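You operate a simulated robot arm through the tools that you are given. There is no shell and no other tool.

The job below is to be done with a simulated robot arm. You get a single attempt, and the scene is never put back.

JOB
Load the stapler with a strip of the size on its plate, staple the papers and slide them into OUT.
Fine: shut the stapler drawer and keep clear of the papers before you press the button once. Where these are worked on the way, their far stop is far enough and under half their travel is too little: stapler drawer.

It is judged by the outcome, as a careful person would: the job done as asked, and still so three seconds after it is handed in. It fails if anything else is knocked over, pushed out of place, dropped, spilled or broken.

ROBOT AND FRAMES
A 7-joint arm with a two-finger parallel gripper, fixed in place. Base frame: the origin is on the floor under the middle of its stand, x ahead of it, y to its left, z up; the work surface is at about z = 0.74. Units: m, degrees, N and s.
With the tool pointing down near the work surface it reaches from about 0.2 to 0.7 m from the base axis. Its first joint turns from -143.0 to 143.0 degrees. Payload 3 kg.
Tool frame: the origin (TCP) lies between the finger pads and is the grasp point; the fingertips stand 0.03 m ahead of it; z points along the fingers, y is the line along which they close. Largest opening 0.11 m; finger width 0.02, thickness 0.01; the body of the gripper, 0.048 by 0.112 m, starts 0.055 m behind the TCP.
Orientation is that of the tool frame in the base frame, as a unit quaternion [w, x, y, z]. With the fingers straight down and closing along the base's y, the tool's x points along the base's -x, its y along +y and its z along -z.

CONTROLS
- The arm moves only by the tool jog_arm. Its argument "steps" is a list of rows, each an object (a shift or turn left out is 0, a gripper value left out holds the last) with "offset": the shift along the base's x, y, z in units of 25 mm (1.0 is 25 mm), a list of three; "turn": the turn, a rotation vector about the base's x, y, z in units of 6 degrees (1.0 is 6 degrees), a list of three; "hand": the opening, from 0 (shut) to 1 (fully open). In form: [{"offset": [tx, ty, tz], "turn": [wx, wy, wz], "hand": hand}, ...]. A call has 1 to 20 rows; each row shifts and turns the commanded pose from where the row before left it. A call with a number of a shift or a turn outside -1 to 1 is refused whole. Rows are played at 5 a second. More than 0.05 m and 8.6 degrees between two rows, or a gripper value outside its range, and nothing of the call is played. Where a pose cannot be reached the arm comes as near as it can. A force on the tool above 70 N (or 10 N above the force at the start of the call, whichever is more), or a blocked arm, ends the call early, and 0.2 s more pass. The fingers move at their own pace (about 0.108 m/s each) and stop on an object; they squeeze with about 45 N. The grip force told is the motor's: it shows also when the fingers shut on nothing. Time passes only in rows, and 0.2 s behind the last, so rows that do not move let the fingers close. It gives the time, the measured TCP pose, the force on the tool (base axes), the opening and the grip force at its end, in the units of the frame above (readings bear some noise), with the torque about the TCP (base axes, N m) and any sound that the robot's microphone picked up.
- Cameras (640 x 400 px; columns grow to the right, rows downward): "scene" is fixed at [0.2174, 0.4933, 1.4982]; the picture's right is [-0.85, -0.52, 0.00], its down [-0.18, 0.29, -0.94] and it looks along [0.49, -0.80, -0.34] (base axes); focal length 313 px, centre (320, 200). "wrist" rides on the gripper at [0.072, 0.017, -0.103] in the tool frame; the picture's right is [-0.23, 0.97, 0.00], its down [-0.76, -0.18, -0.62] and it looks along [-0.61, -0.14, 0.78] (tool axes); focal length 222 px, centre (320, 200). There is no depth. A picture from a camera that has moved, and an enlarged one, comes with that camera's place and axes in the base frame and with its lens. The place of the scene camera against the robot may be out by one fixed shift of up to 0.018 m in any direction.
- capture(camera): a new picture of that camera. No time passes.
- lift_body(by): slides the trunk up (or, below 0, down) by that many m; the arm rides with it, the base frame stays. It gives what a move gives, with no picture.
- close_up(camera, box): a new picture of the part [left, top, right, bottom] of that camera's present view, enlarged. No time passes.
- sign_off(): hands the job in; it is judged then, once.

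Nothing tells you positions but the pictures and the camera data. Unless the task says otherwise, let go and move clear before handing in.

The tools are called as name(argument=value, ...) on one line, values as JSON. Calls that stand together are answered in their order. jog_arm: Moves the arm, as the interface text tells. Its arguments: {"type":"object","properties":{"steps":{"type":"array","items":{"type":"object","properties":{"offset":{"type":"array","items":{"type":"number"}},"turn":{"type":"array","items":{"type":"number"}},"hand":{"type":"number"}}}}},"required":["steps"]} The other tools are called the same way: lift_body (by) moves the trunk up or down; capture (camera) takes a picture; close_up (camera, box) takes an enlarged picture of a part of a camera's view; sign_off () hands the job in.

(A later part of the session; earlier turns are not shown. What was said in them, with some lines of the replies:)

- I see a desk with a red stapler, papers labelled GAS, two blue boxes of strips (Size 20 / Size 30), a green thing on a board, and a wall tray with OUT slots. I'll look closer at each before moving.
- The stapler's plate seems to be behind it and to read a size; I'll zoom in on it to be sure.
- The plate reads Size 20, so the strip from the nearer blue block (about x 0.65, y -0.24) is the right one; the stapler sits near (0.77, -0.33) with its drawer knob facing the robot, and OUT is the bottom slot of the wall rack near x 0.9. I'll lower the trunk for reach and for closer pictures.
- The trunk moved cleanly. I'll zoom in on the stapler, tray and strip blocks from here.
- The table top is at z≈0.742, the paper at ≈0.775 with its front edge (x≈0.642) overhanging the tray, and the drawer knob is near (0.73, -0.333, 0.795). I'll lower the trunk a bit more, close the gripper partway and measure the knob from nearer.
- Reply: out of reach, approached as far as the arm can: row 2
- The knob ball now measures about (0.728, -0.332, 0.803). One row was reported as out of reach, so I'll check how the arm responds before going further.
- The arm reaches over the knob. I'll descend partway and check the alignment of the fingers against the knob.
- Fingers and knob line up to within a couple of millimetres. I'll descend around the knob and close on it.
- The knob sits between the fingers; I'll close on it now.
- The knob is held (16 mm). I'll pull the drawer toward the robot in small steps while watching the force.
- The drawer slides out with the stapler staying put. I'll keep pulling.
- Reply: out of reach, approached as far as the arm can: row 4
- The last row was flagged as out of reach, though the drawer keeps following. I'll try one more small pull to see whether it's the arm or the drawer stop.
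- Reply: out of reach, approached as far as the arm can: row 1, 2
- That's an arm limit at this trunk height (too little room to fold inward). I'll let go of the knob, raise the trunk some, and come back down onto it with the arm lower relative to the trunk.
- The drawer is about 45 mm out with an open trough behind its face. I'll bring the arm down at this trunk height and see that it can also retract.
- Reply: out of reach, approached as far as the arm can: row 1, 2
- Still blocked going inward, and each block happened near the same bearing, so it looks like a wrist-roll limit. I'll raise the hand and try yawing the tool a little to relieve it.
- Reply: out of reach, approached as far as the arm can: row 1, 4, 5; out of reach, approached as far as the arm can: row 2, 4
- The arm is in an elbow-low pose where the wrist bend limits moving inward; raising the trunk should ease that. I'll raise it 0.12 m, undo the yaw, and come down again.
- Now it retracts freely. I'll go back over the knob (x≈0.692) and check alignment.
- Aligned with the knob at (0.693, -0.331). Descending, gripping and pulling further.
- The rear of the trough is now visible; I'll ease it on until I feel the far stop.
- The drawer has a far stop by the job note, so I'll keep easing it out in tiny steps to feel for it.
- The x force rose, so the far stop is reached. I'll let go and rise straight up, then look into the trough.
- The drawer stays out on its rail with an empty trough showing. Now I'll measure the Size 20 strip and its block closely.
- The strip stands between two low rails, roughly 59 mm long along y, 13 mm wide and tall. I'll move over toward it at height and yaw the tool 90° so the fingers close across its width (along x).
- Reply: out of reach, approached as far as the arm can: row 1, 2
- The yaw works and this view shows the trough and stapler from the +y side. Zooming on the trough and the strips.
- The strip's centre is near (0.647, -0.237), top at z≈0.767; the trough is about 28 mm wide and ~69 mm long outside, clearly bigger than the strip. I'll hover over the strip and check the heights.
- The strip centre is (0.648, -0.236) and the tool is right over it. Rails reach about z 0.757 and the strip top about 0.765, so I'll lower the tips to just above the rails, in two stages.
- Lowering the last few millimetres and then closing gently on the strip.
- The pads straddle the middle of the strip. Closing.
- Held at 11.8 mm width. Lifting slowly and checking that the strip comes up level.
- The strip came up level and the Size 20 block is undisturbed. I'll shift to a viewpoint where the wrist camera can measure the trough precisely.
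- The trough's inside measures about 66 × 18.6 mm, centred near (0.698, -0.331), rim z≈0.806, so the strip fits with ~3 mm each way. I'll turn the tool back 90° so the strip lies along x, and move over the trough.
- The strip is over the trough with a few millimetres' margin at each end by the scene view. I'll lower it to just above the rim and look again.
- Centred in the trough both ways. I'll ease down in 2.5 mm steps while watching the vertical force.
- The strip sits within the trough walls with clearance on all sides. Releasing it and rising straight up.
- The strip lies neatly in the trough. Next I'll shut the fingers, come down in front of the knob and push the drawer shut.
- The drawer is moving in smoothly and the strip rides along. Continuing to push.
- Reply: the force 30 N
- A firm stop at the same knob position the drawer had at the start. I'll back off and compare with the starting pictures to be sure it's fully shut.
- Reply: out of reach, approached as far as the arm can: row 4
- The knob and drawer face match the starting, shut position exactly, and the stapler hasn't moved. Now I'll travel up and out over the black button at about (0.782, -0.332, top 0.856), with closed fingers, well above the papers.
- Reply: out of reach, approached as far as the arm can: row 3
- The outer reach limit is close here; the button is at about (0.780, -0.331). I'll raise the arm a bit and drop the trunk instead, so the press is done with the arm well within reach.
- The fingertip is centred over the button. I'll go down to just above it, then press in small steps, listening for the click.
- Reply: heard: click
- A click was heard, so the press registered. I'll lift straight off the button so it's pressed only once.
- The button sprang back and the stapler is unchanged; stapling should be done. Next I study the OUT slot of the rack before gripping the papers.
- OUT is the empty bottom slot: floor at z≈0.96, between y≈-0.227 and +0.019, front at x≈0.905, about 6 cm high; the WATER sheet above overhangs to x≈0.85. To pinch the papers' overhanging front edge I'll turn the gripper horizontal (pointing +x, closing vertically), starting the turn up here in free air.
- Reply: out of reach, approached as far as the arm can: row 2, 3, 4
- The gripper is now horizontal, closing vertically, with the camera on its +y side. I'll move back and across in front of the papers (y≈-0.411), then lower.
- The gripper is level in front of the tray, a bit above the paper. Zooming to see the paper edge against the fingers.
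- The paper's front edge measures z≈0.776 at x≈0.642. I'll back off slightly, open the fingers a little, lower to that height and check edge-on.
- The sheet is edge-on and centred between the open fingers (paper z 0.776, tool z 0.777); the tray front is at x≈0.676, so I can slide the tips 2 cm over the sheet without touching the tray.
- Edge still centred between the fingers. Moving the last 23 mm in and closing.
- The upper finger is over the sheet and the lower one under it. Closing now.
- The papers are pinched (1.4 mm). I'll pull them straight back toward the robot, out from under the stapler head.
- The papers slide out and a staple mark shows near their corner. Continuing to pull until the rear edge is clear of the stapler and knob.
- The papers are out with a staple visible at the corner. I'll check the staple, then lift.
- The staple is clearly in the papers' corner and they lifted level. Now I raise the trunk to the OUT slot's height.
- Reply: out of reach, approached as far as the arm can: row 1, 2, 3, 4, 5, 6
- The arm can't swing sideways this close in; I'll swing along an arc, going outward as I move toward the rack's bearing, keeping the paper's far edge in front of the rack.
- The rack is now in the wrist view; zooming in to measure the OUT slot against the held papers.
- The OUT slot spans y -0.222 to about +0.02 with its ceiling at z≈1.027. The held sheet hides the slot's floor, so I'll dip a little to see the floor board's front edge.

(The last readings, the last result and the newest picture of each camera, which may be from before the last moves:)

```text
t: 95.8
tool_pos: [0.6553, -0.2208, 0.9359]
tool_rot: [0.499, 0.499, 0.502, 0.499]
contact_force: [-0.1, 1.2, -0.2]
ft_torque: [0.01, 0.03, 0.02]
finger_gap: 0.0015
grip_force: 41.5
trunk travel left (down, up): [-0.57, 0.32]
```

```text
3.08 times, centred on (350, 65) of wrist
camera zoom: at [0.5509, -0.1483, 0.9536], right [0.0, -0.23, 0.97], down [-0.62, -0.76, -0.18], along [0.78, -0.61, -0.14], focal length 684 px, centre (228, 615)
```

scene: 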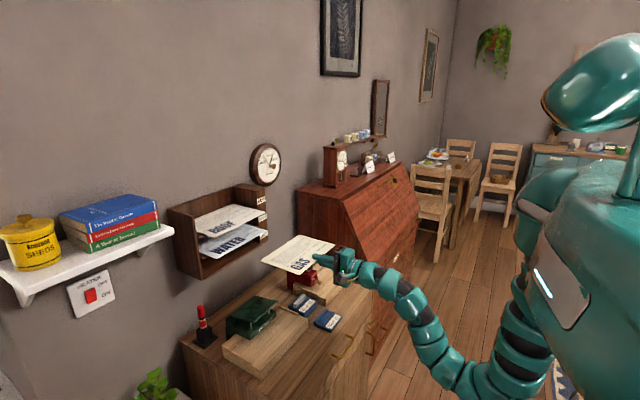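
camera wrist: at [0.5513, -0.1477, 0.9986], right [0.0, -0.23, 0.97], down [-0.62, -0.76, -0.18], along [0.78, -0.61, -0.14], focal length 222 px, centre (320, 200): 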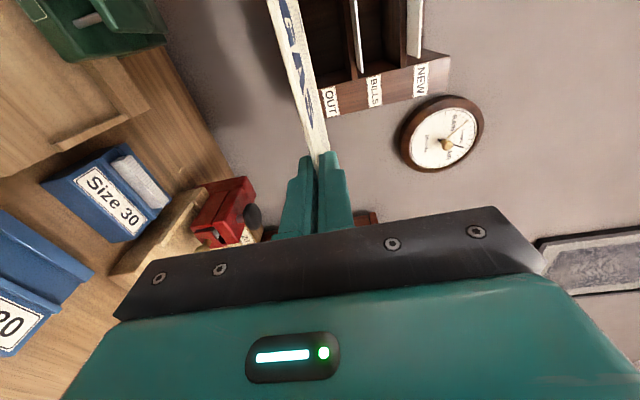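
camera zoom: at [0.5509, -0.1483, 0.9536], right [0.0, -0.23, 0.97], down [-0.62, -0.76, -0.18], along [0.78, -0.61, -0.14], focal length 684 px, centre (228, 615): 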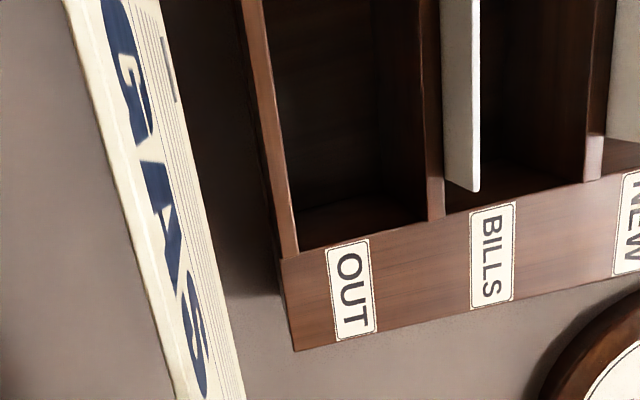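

The OUT floor is at z≈0.970, ceiling ≈1.029, walls at y≈-0.222 and +0.022 (centre -0.10). I'll move the papers to y≈-0.098, z≈0.985 in front of the slot.

jog_arm(steps=[{"offset": [0.15, 0, 0.6]}, {"offset": [0.15, 0.4, 0.6]}, {"offset": [0.15, 0.8, 0.6]}, {"offset": [0.15, 0.8, 0.17]}, {"offset": [0.15, 0.8, 0]}, {"offset": [0.15, 0.8, 0]}, {"offset": [0, 0.8, 0]}, {"offset": [0, 0.5, 0]}, {"offset": [0, 0, 0]}])

close_up(camera="scene", box=[160, 170, 320, 290])

capture(camera="wrist")

```text
t: 97.8
tool_pos: [0.679, -0.1005, 0.9861]
tool_rot: [0.5, 0.5, 0.501, 0.5]
contact_force: [-0.7, 0.0, -0.1]
ft_torque: [-0.01, 0.03, 0.01]
finger_gap: 0.0017
grip_force: 42.0
trunk travel left (down, up): [-0.57, 0.32]
```

```text
3.33 times, centred on (240, 230) of scene
camera zoom: at [0.2174, 0.4933, 1.4982], right [-0.85, -0.52, 0.0], down [-0.18, 0.29, -0.94], along [0.49, -0.8, -0.34], focal length 1044 px, centre (587, 100)
```

zoom: 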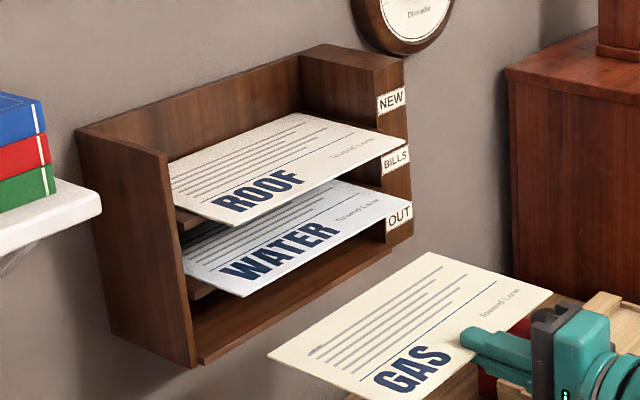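

```text
taken
camera wrist: at [0.5742, -0.0262, 1.003], right [0.0, -0.23, 0.97], down [-0.62, -0.76, -0.18], along [0.78, -0.61, -0.14], focal length 222 px, centre (320, 200)
```

wrist: 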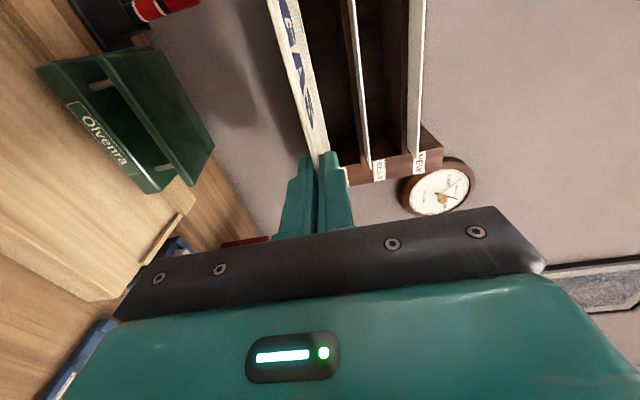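

The projected position of the sheet's corner matches the picture to a few pixels, so the geometry is good. Sliding the papers into OUT, first about 80 mm.

jog_arm(steps=[{"offset": [0.4, 0.1, 0]}, {"offset": [0.5, 0, 0]}, {"offset": [0.5, 0, 0]}, {"offset": [0.5, 0, 0]}, {"offset": [0.5, 0, 0]}, {"offset": [0.5, 0, 0]}, {"offset": [0.4, 0, 0]}, {"offset": [0, 0, 0]}])

close_up(camera="scene", box=[160, 190, 300, 290])

close_up(camera="wrist", box=[240, 0, 440, 200])

```text
t: 99.7
tool_pos: [0.7609, -0.0975, 0.9852]
tool_rot: [0.5, 0.5, 0.501, 0.5]
contact_force: [-0.2, 0.4, -1.2]
ft_torque: [0.03, 0.05, 0.01]
finger_gap: 0.0015
grip_force: 42.1
trunk travel left (down, up): [-0.57, 0.32]
```

```text
4.00 times, centred on (230, 240) of scene
camera zoom: at [0.2174, 0.4933, 1.4982], right [-0.85, -0.52, 0.0], down [-0.18, 0.29, -0.94], along [0.49, -0.8, -0.34], focal length 1252 px, centre (680, 40)
```

zoom: 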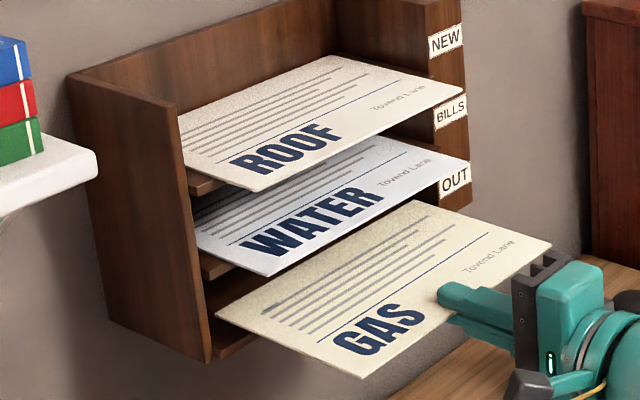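

```text
2.00 times, centred on (340, 100) of wrist
camera zoom: at [0.6565, -0.0239, 1.0028], right [0.0, -0.23, 0.97], down [-0.62, -0.76, -0.18], along [0.78, -0.61, -0.14], focal length 444 px, centre (280, 400)
```

zoom: 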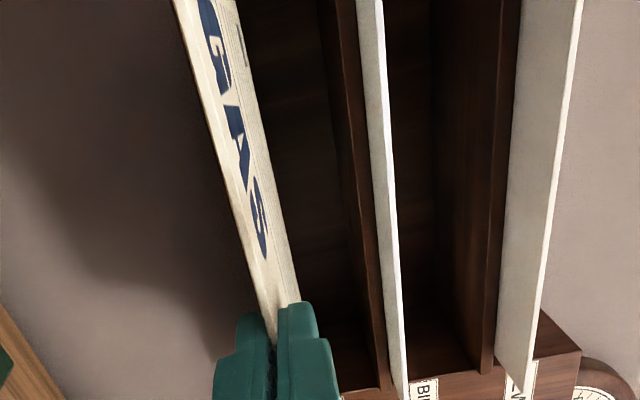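

The leading edge is inside the OUT slot, level and centred. Continuing to slide it toward the back.

jog_arm(steps=[{"offset": [0.4, 0, 0]}, {"offset": [0.4, 0, 0]}, {"offset": [0.4, 0, 0]}, {"offset": [0.4, 0, 0]}, {"offset": [0.4, 0, 0]}, {"offset": [0, 0, 0]}])

close_up(camera="scene", box=[160, 190, 300, 290])

```text
t: 101.0
tool_pos: [0.8113, -0.0977, 0.9857]
tool_rot: [0.499, 0.5, 0.501, 0.501]
contact_force: [0.0, -0.1, -0.3]
ft_torque: [0.0, -0.01, -0.01]
finger_gap: 0.0012
grip_force: 41.6
trunk travel left (down, up): [-0.57, 0.32]
```

```text
4.00 times, centred on (230, 240) of scene
camera zoom: at [0.2174, 0.4933, 1.4982], right [-0.85, -0.52, 0.0], down [-0.18, 0.29, -0.94], along [0.49, -0.8, -0.34], focal length 1252 px, centre (680, 40)
```

zoom: 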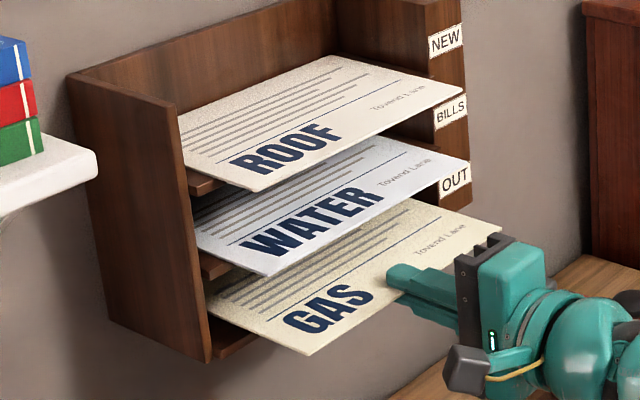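

jog_arm(steps=[{"offset": [0.25, 0, 0]}, {"offset": [0.25, 0, 0]}, {"offset": [0.2, 0, 0]}, {"offset": [0, 0, 0]}])

close_up(camera="scene", box=[180, 200, 280, 280])

close_up(camera="wrist", box=[240, 0, 440, 200])

```text
t: 102.0
tool_pos: [0.8277, -0.0966, 0.9851]
tool_rot: [0.5, 0.499, 0.501, 0.499]
contact_force: [0.0, -0.2, -1.0]
ft_torque: [0.0, 0.03, 0.01]
finger_gap: 0.0015
grip_force: 41.8
trunk travel left (down, up): [-0.57, 0.32]
```

```text
5.00 times, centred on (230, 240) of scene
camera zoom: at [0.2174, 0.4933, 1.4982], right [-0.85, -0.52, 0.0], down [-0.18, 0.29, -0.94], along [0.49, -0.8, -0.34], focal length 1566 px, centre (770, 0)
```

zoom: 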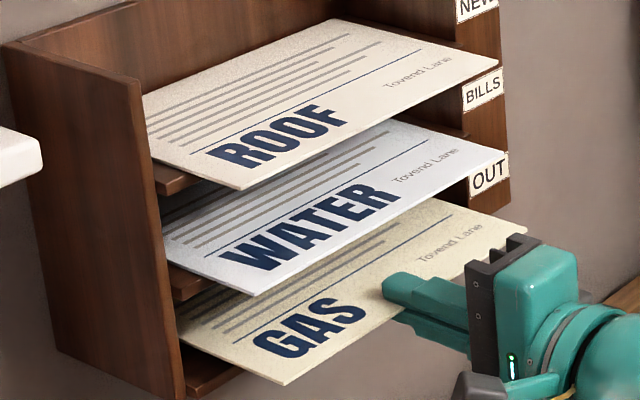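

```text
2.00 times, centred on (340, 100) of wrist
camera zoom: at [0.7242, -0.024, 1.0029], right [0.0, -0.23, 0.97], down [-0.62, -0.76, -0.18], along [0.78, -0.61, -0.14], focal length 444 px, centre (280, 400)
```

zoom: 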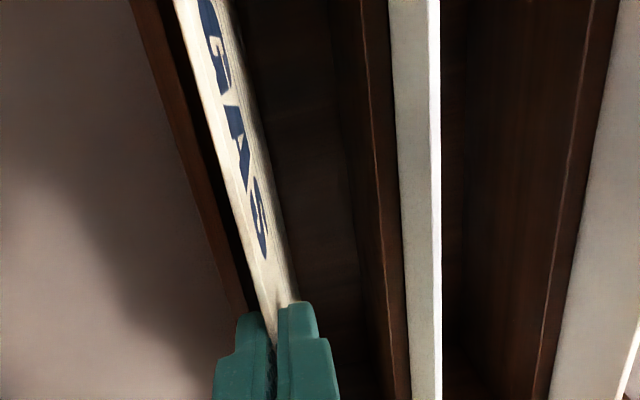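

The sheet is nearly at the back; I'll ease it on in small steps until it just meets the back wall, so it rests securely.

jog_arm(steps=[{"offset": [0.15, 0, 0]}, {"offset": [0.15, 0, 0]}, {"offset": [0, 0, 0]}])

jog_arm(steps=[{"offset": [0.1, 0, 0]}, {"offset": [0.1, 0, 0]}, {"offset": [0, 0, 0]}])

```text
t: 102.8
tool_pos: [0.8364, -0.0979, 0.9852]
tool_rot: [0.499, 0.5, 0.501, 0.5]
contact_force: [0.1, -0.3, 0.5]
ft_torque: [-0.02, 0.06, 0.03]
finger_gap: 0.002
grip_force: 41.8
trunk travel left (down, up): [-0.57, 0.32]
```

```text
t: 103.7
tool_pos: [0.8414, -0.0973, 0.9845]
tool_rot: [0.499, 0.5, 0.502, 0.5]
contact_force: [1.0, -0.4, 0.1]
ft_torque: [-0.02, 0.01, 0.0]
finger_gap: 0.0016
grip_force: 41.3
trunk travel left (down, up): [-0.57, 0.32]
```

jog_arm(steps=[{"offset": [0.1, 0, 0]}, {"offset": [0.1, 0, 0]}, {"offset": [0, 0, 0]}])

close_up(camera="scene", box=[180, 200, 280, 280])

```text
t: 104.5
tool_pos: [0.8462, -0.0972, 0.9853]
tool_rot: [0.499, 0.499, 0.502, 0.499]
contact_force: [0.2, 0.8, -0.3]
ft_torque: [0.02, 0.01, -0.01]
finger_gap: 0.0018
grip_force: 42.0
trunk travel left (down, up): [-0.57, 0.32]
```

```text
5.00 times, centred on (230, 240) of scene
camera zoom: at [0.2174, 0.4933, 1.4982], right [-0.85, -0.52, 0.0], down [-0.18, 0.29, -0.94], along [0.49, -0.8, -0.34], focal length 1566 px, centre (770, 0)
```

zoom: 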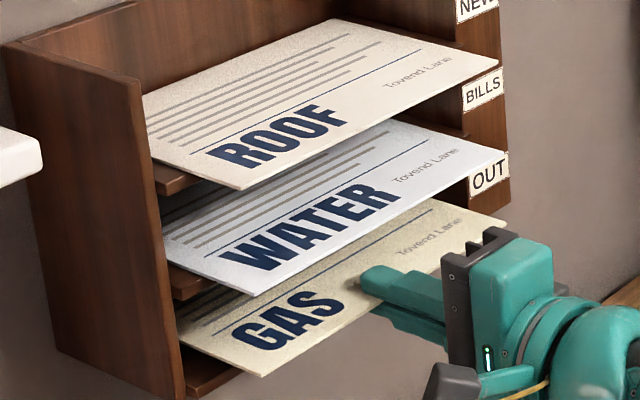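

jog_arm(steps=[{"offset": [0.1, 0, 0]}, {"offset": [0.1, 0, 0]}, {"offset": [0, 0, 0]}])

```text
t: 105.2
tool_pos: [0.8493, -0.0968, 0.9867]
tool_rot: [0.5, 0.499, 0.501, 0.5]
contact_force: [-16.3, -0.1, -2.4]
ft_torque: [-0.12, 0.37, 0.25]
finger_gap: 0.0016
grip_force: 41.5
trunk travel left (down, up): [-0.57, 0.32]
```

The back wall is met. I'll ease off 2.5 mm to relieve the push and lower the sheet onto the slot floor.

jog_arm(steps=[{"offset": [-0.12, 0, 0]}, {"offset": [0, 0, -0.15]}, {"offset": [0, 0, -0.15]}, {"offset": [0, 0, -0.1]}, {"offset": [0, 0, 0]}])

close_up(camera="wrist", box=[240, 0, 440, 200])

close_up(camera="scene", box=[180, 200, 280, 280])

```text
t: 106.5
tool_pos: [0.8487, -0.098, 0.9756]
tool_rot: [0.5, 0.499, 0.501, 0.499]
contact_force: [-0.3, 0.2, -0.4]
ft_torque: [0.0, 0.01, 0.01]
finger_gap: 0.0016
grip_force: 41.5
trunk travel left (down, up): [-0.57, 0.32]
```

```text
2.00 times, centred on (340, 100) of wrist
camera zoom: at [0.7438, -0.0239, 0.9927], right [0.0, -0.23, 0.97], down [-0.62, -0.76, -0.18], along [0.78, -0.61, -0.14], focal length 444 px, centre (280, 400)
```

zoom: 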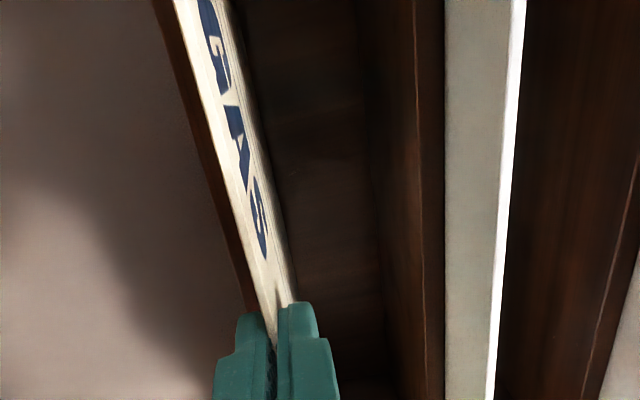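

```text
5.00 times, centred on (230, 240) of scene
camera zoom: at [0.2174, 0.4933, 1.4982], right [-0.85, -0.52, 0.0], down [-0.18, 0.29, -0.94], along [0.49, -0.8, -0.34], focal length 1566 px, centre (770, 0)
```

zoom: 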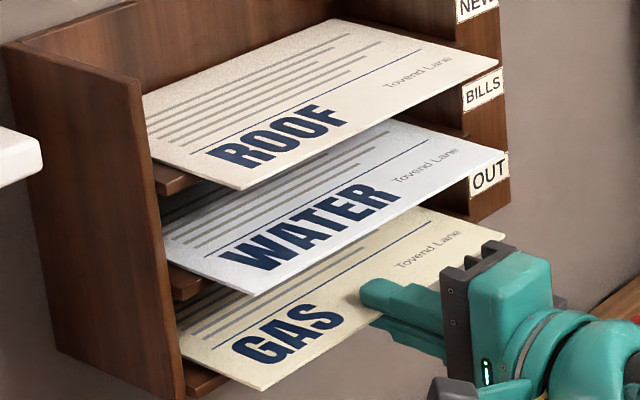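

jog_arm(steps=[{"offset": [0, 0, -0.06]}, {"offset": [0, 0, -0.06]}, {"offset": [0, 0, 0]}])

jog_arm(steps=[{"offset": [0, 0, -0.05]}, {"offset": [0, 0, 0]}])

```text
t: 107.2
tool_pos: [0.8479, -0.0973, 0.9726]
tool_rot: [0.5, 0.5, 0.501, 0.5]
contact_force: [-0.1, -0.1, 0.3]
ft_torque: [-0.03, 0.04, 0.02]
finger_gap: 0.0014
grip_force: 41.8
trunk travel left (down, up): [-0.57, 0.32]
```

```text
t: 107.8
tool_pos: [0.8487, -0.0961, 0.9722]
tool_rot: [0.499, 0.499, 0.5, 0.501]
contact_force: [1.2, -1.0, 2.7]
ft_torque: [-0.01, -0.09, -0.06]
finger_gap: 0.0016
grip_force: 41.5
trunk travel left (down, up): [-0.57, 0.32]
```

The sheet touches the floor of the slot. Opening the fingers and withdrawing straight back.

jog_arm(steps=[{"hand": 0.08}, {"hand": 0.16}, {"hand": 0.2}, {"hand": 0.2}])

close_up(camera="wrist", box=[240, 60, 440, 240])

close_up(camera="scene", box=[180, 200, 280, 280])

```text
t: 108.8
tool_pos: [0.8495, -0.0966, 0.9707]
tool_rot: [0.5, 0.5, 0.5, 0.499]
contact_force: [-0.2, 0.3, 0.6]
ft_torque: [0.01, 0.01, 0.02]
finger_gap: 0.0221
grip_force: 0.0
trunk travel left (down, up): [-0.57, 0.32]
```

```text
2.22 times, centred on (340, 150) of wrist
camera zoom: at [0.744, -0.0236, 0.9882], right [0.0, -0.23, 0.97], down [-0.62, -0.76, -0.18], along [0.78, -0.61, -0.14], focal length 494 px, centre (276, 311)
```

zoom: 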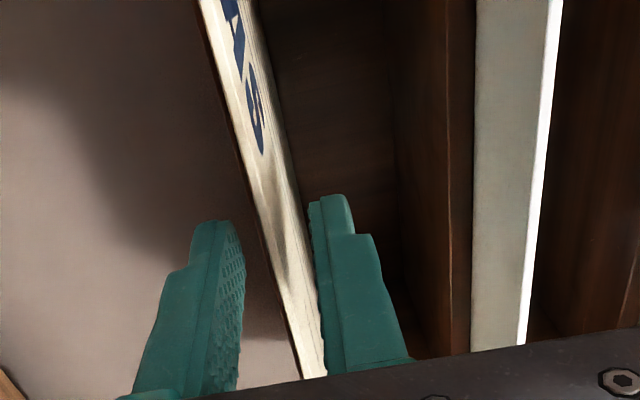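

```text
5.00 times, centred on (230, 240) of scene
camera zoom: at [0.2174, 0.4933, 1.4982], right [-0.85, -0.52, 0.0], down [-0.18, 0.29, -0.94], along [0.49, -0.8, -0.34], focal length 1566 px, centre (770, 0)
```

zoom: 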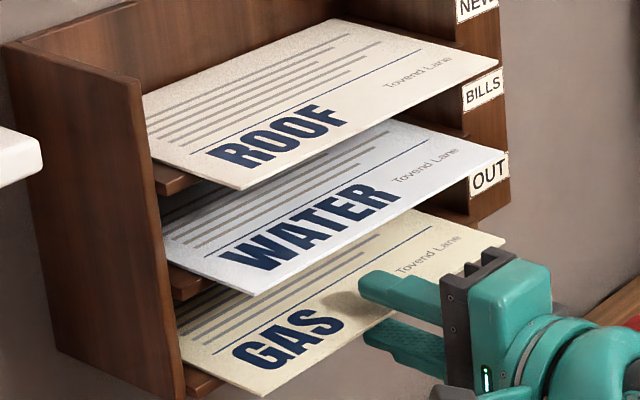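

The sheet rests flat on the OUT floor, clear of both fingers. Backing straight out.

jog_arm(steps=[{"offset": [-0.2, 0, 0]}, {"offset": [-0.3, 0, 0]}, {"offset": [-0.4, 0, 0]}, {"offset": [-0.6, 0, 0]}, {"offset": [-0.8, 0, 0]}, {"offset": [-0.8, 0, 0]}, {"offset": [0, 0, 0]}])

close_up(camera="scene", box=[160, 190, 300, 290])

capture(camera="wrist")

capture(camera="scene")

```text
t: 110.5
tool_pos: [0.7718, -0.0966, 0.972]
tool_rot: [0.5, 0.499, 0.502, 0.499]
contact_force: [0.2, 0.8, 0.0]
ft_torque: [-0.02, -0.03, 0.0]
finger_gap: 0.0221
grip_force: 0.0
trunk travel left (down, up): [-0.57, 0.32]
```

```text
4.00 times, centred on (230, 240) of scene
camera zoom: at [0.2174, 0.4933, 1.4982], right [-0.85, -0.52, 0.0], down [-0.18, 0.29, -0.94], along [0.49, -0.8, -0.34], focal length 1252 px, centre (680, 40)
```

zoom: 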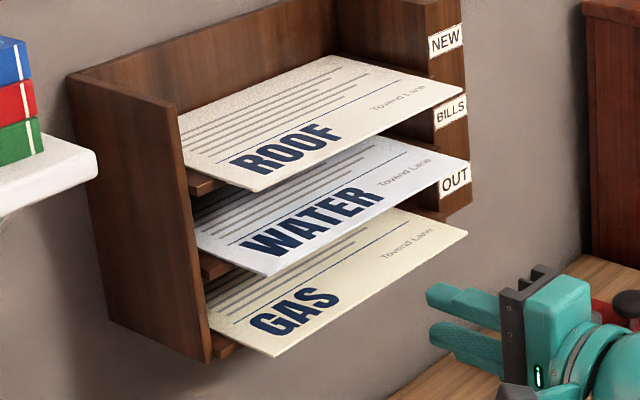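

```text
taken
camera wrist: at [0.6671, -0.0231, 0.9888], right [0.0, -0.23, 0.97], down [-0.62, -0.76, -0.18], along [0.78, -0.61, -0.14], focal length 222 px, centre (320, 200)
```

wrist: 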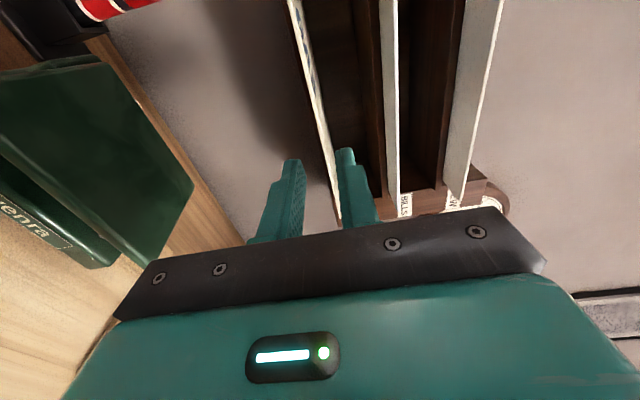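

```text
taken
```

scene: 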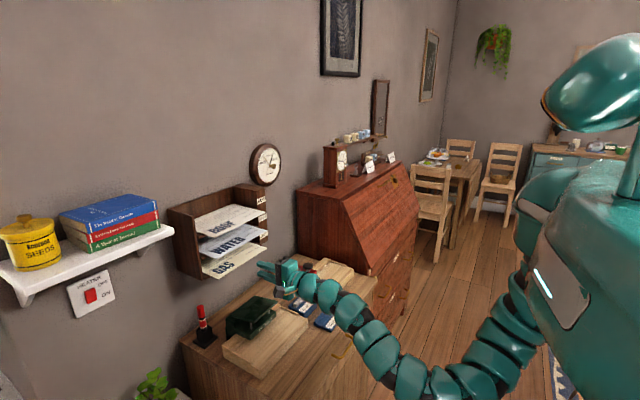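

GAS is in the OUT slot below WATER. I'll retreat further and check the whole desk and rack once more.

jog_arm(steps=[{"offset": [-0.8, 0, 0]}, {"offset": [-0.8, 0, 0]}, {"offset": [-0.8, 0, 0]}, {"offset": [0, 0, 0]}, {"offset": [0, 0, 0]}, {"offset": [0, 0, 0]}, {"offset": [0, 0, 0]}, {"offset": [0, 0, 0]}])

close_up(camera="scene", box=[160, 170, 280, 290])

close_up(camera="scene", box=[180, 240, 400, 380])

close_up(camera="wrist", box=[240, 0, 480, 200])

```text
t: 112.2
tool_pos: [0.7107, -0.0955, 0.9707]
tool_rot: [0.499, 0.5, 0.502, 0.499]
contact_force: [-0.7, 0.1, 0.0]
ft_torque: [0.0, 0.0, 0.01]
finger_gap: 0.0221
grip_force: 0.1
trunk travel left (down, up): [-0.57, 0.32]
```

```text
3.33 times, centred on (220, 230) of scene
camera zoom: at [0.2174, 0.4933, 1.4982], right [-0.85, -0.52, 0.0], down [-0.18, 0.29, -0.94], along [0.49, -0.8, -0.34], focal length 1044 px, centre (653, 100)
```

zoom: 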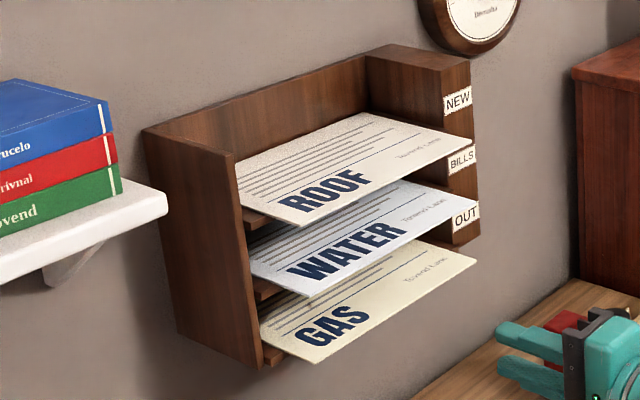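

```text
2.86 times, centred on (290, 310) of scene
camera zoom: at [0.2174, 0.4933, 1.4982], right [-0.85, -0.52, 0.0], down [-0.18, 0.29, -0.94], along [0.49, -0.8, -0.34], focal length 895 px, centre (406, -114)
```

zoom: 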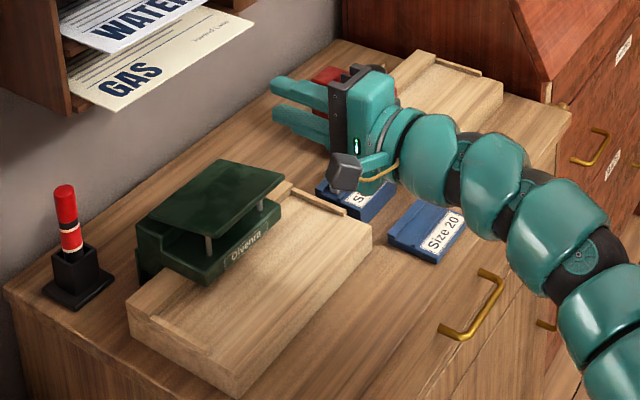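

```text
2.00 times, centred on (360, 100) of wrist
camera zoom: at [0.6064, -0.0233, 0.9885], right [0.0, -0.23, 0.97], down [-0.62, -0.76, -0.18], along [0.78, -0.61, -0.14], focal length 444 px, centre (240, 400)
```

zoom: 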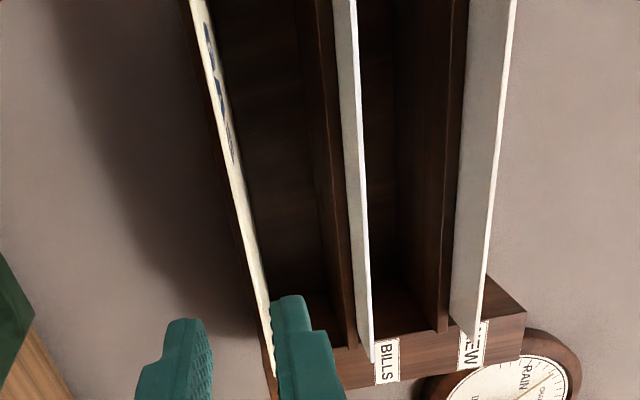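

GAS lies stapled in the OUT slot with ROOF and WATER undisturbed. The stapler drawer was shut when last seen, the Size 30 strip and the other desk items are in place, and the gripper is empty and clear. Handing in.

sign_off()

```text
The job is handed in.
```

The papers are stapled and lying in OUT, and the job is handed in.

- **Loading:** The stapler's plate reads Size 20. I pulled the drawer to its far stop, set the Size 20 strip in the trough, and pushed the drawer shut. It met a firm stop and matched the shut position in the starting pictures.
- **Stapling:** With nothing touching the papers, I pressed the button once. The microphone picked up one click, and a staple was visible in the corner of the GAS papers when they came out.
- **OUT:** The papers were slid in until they met the back of the slot, set down on its floor and released. They were still there in the final pictures.

In those pictures the ROOF and WATER sheets, the two strip blocks and the other desk items are in place. The arm hid most of the stapler in those last pictures. I last saw it with the drawer shut just after lifting the papers away, and did not touch it afterwards.
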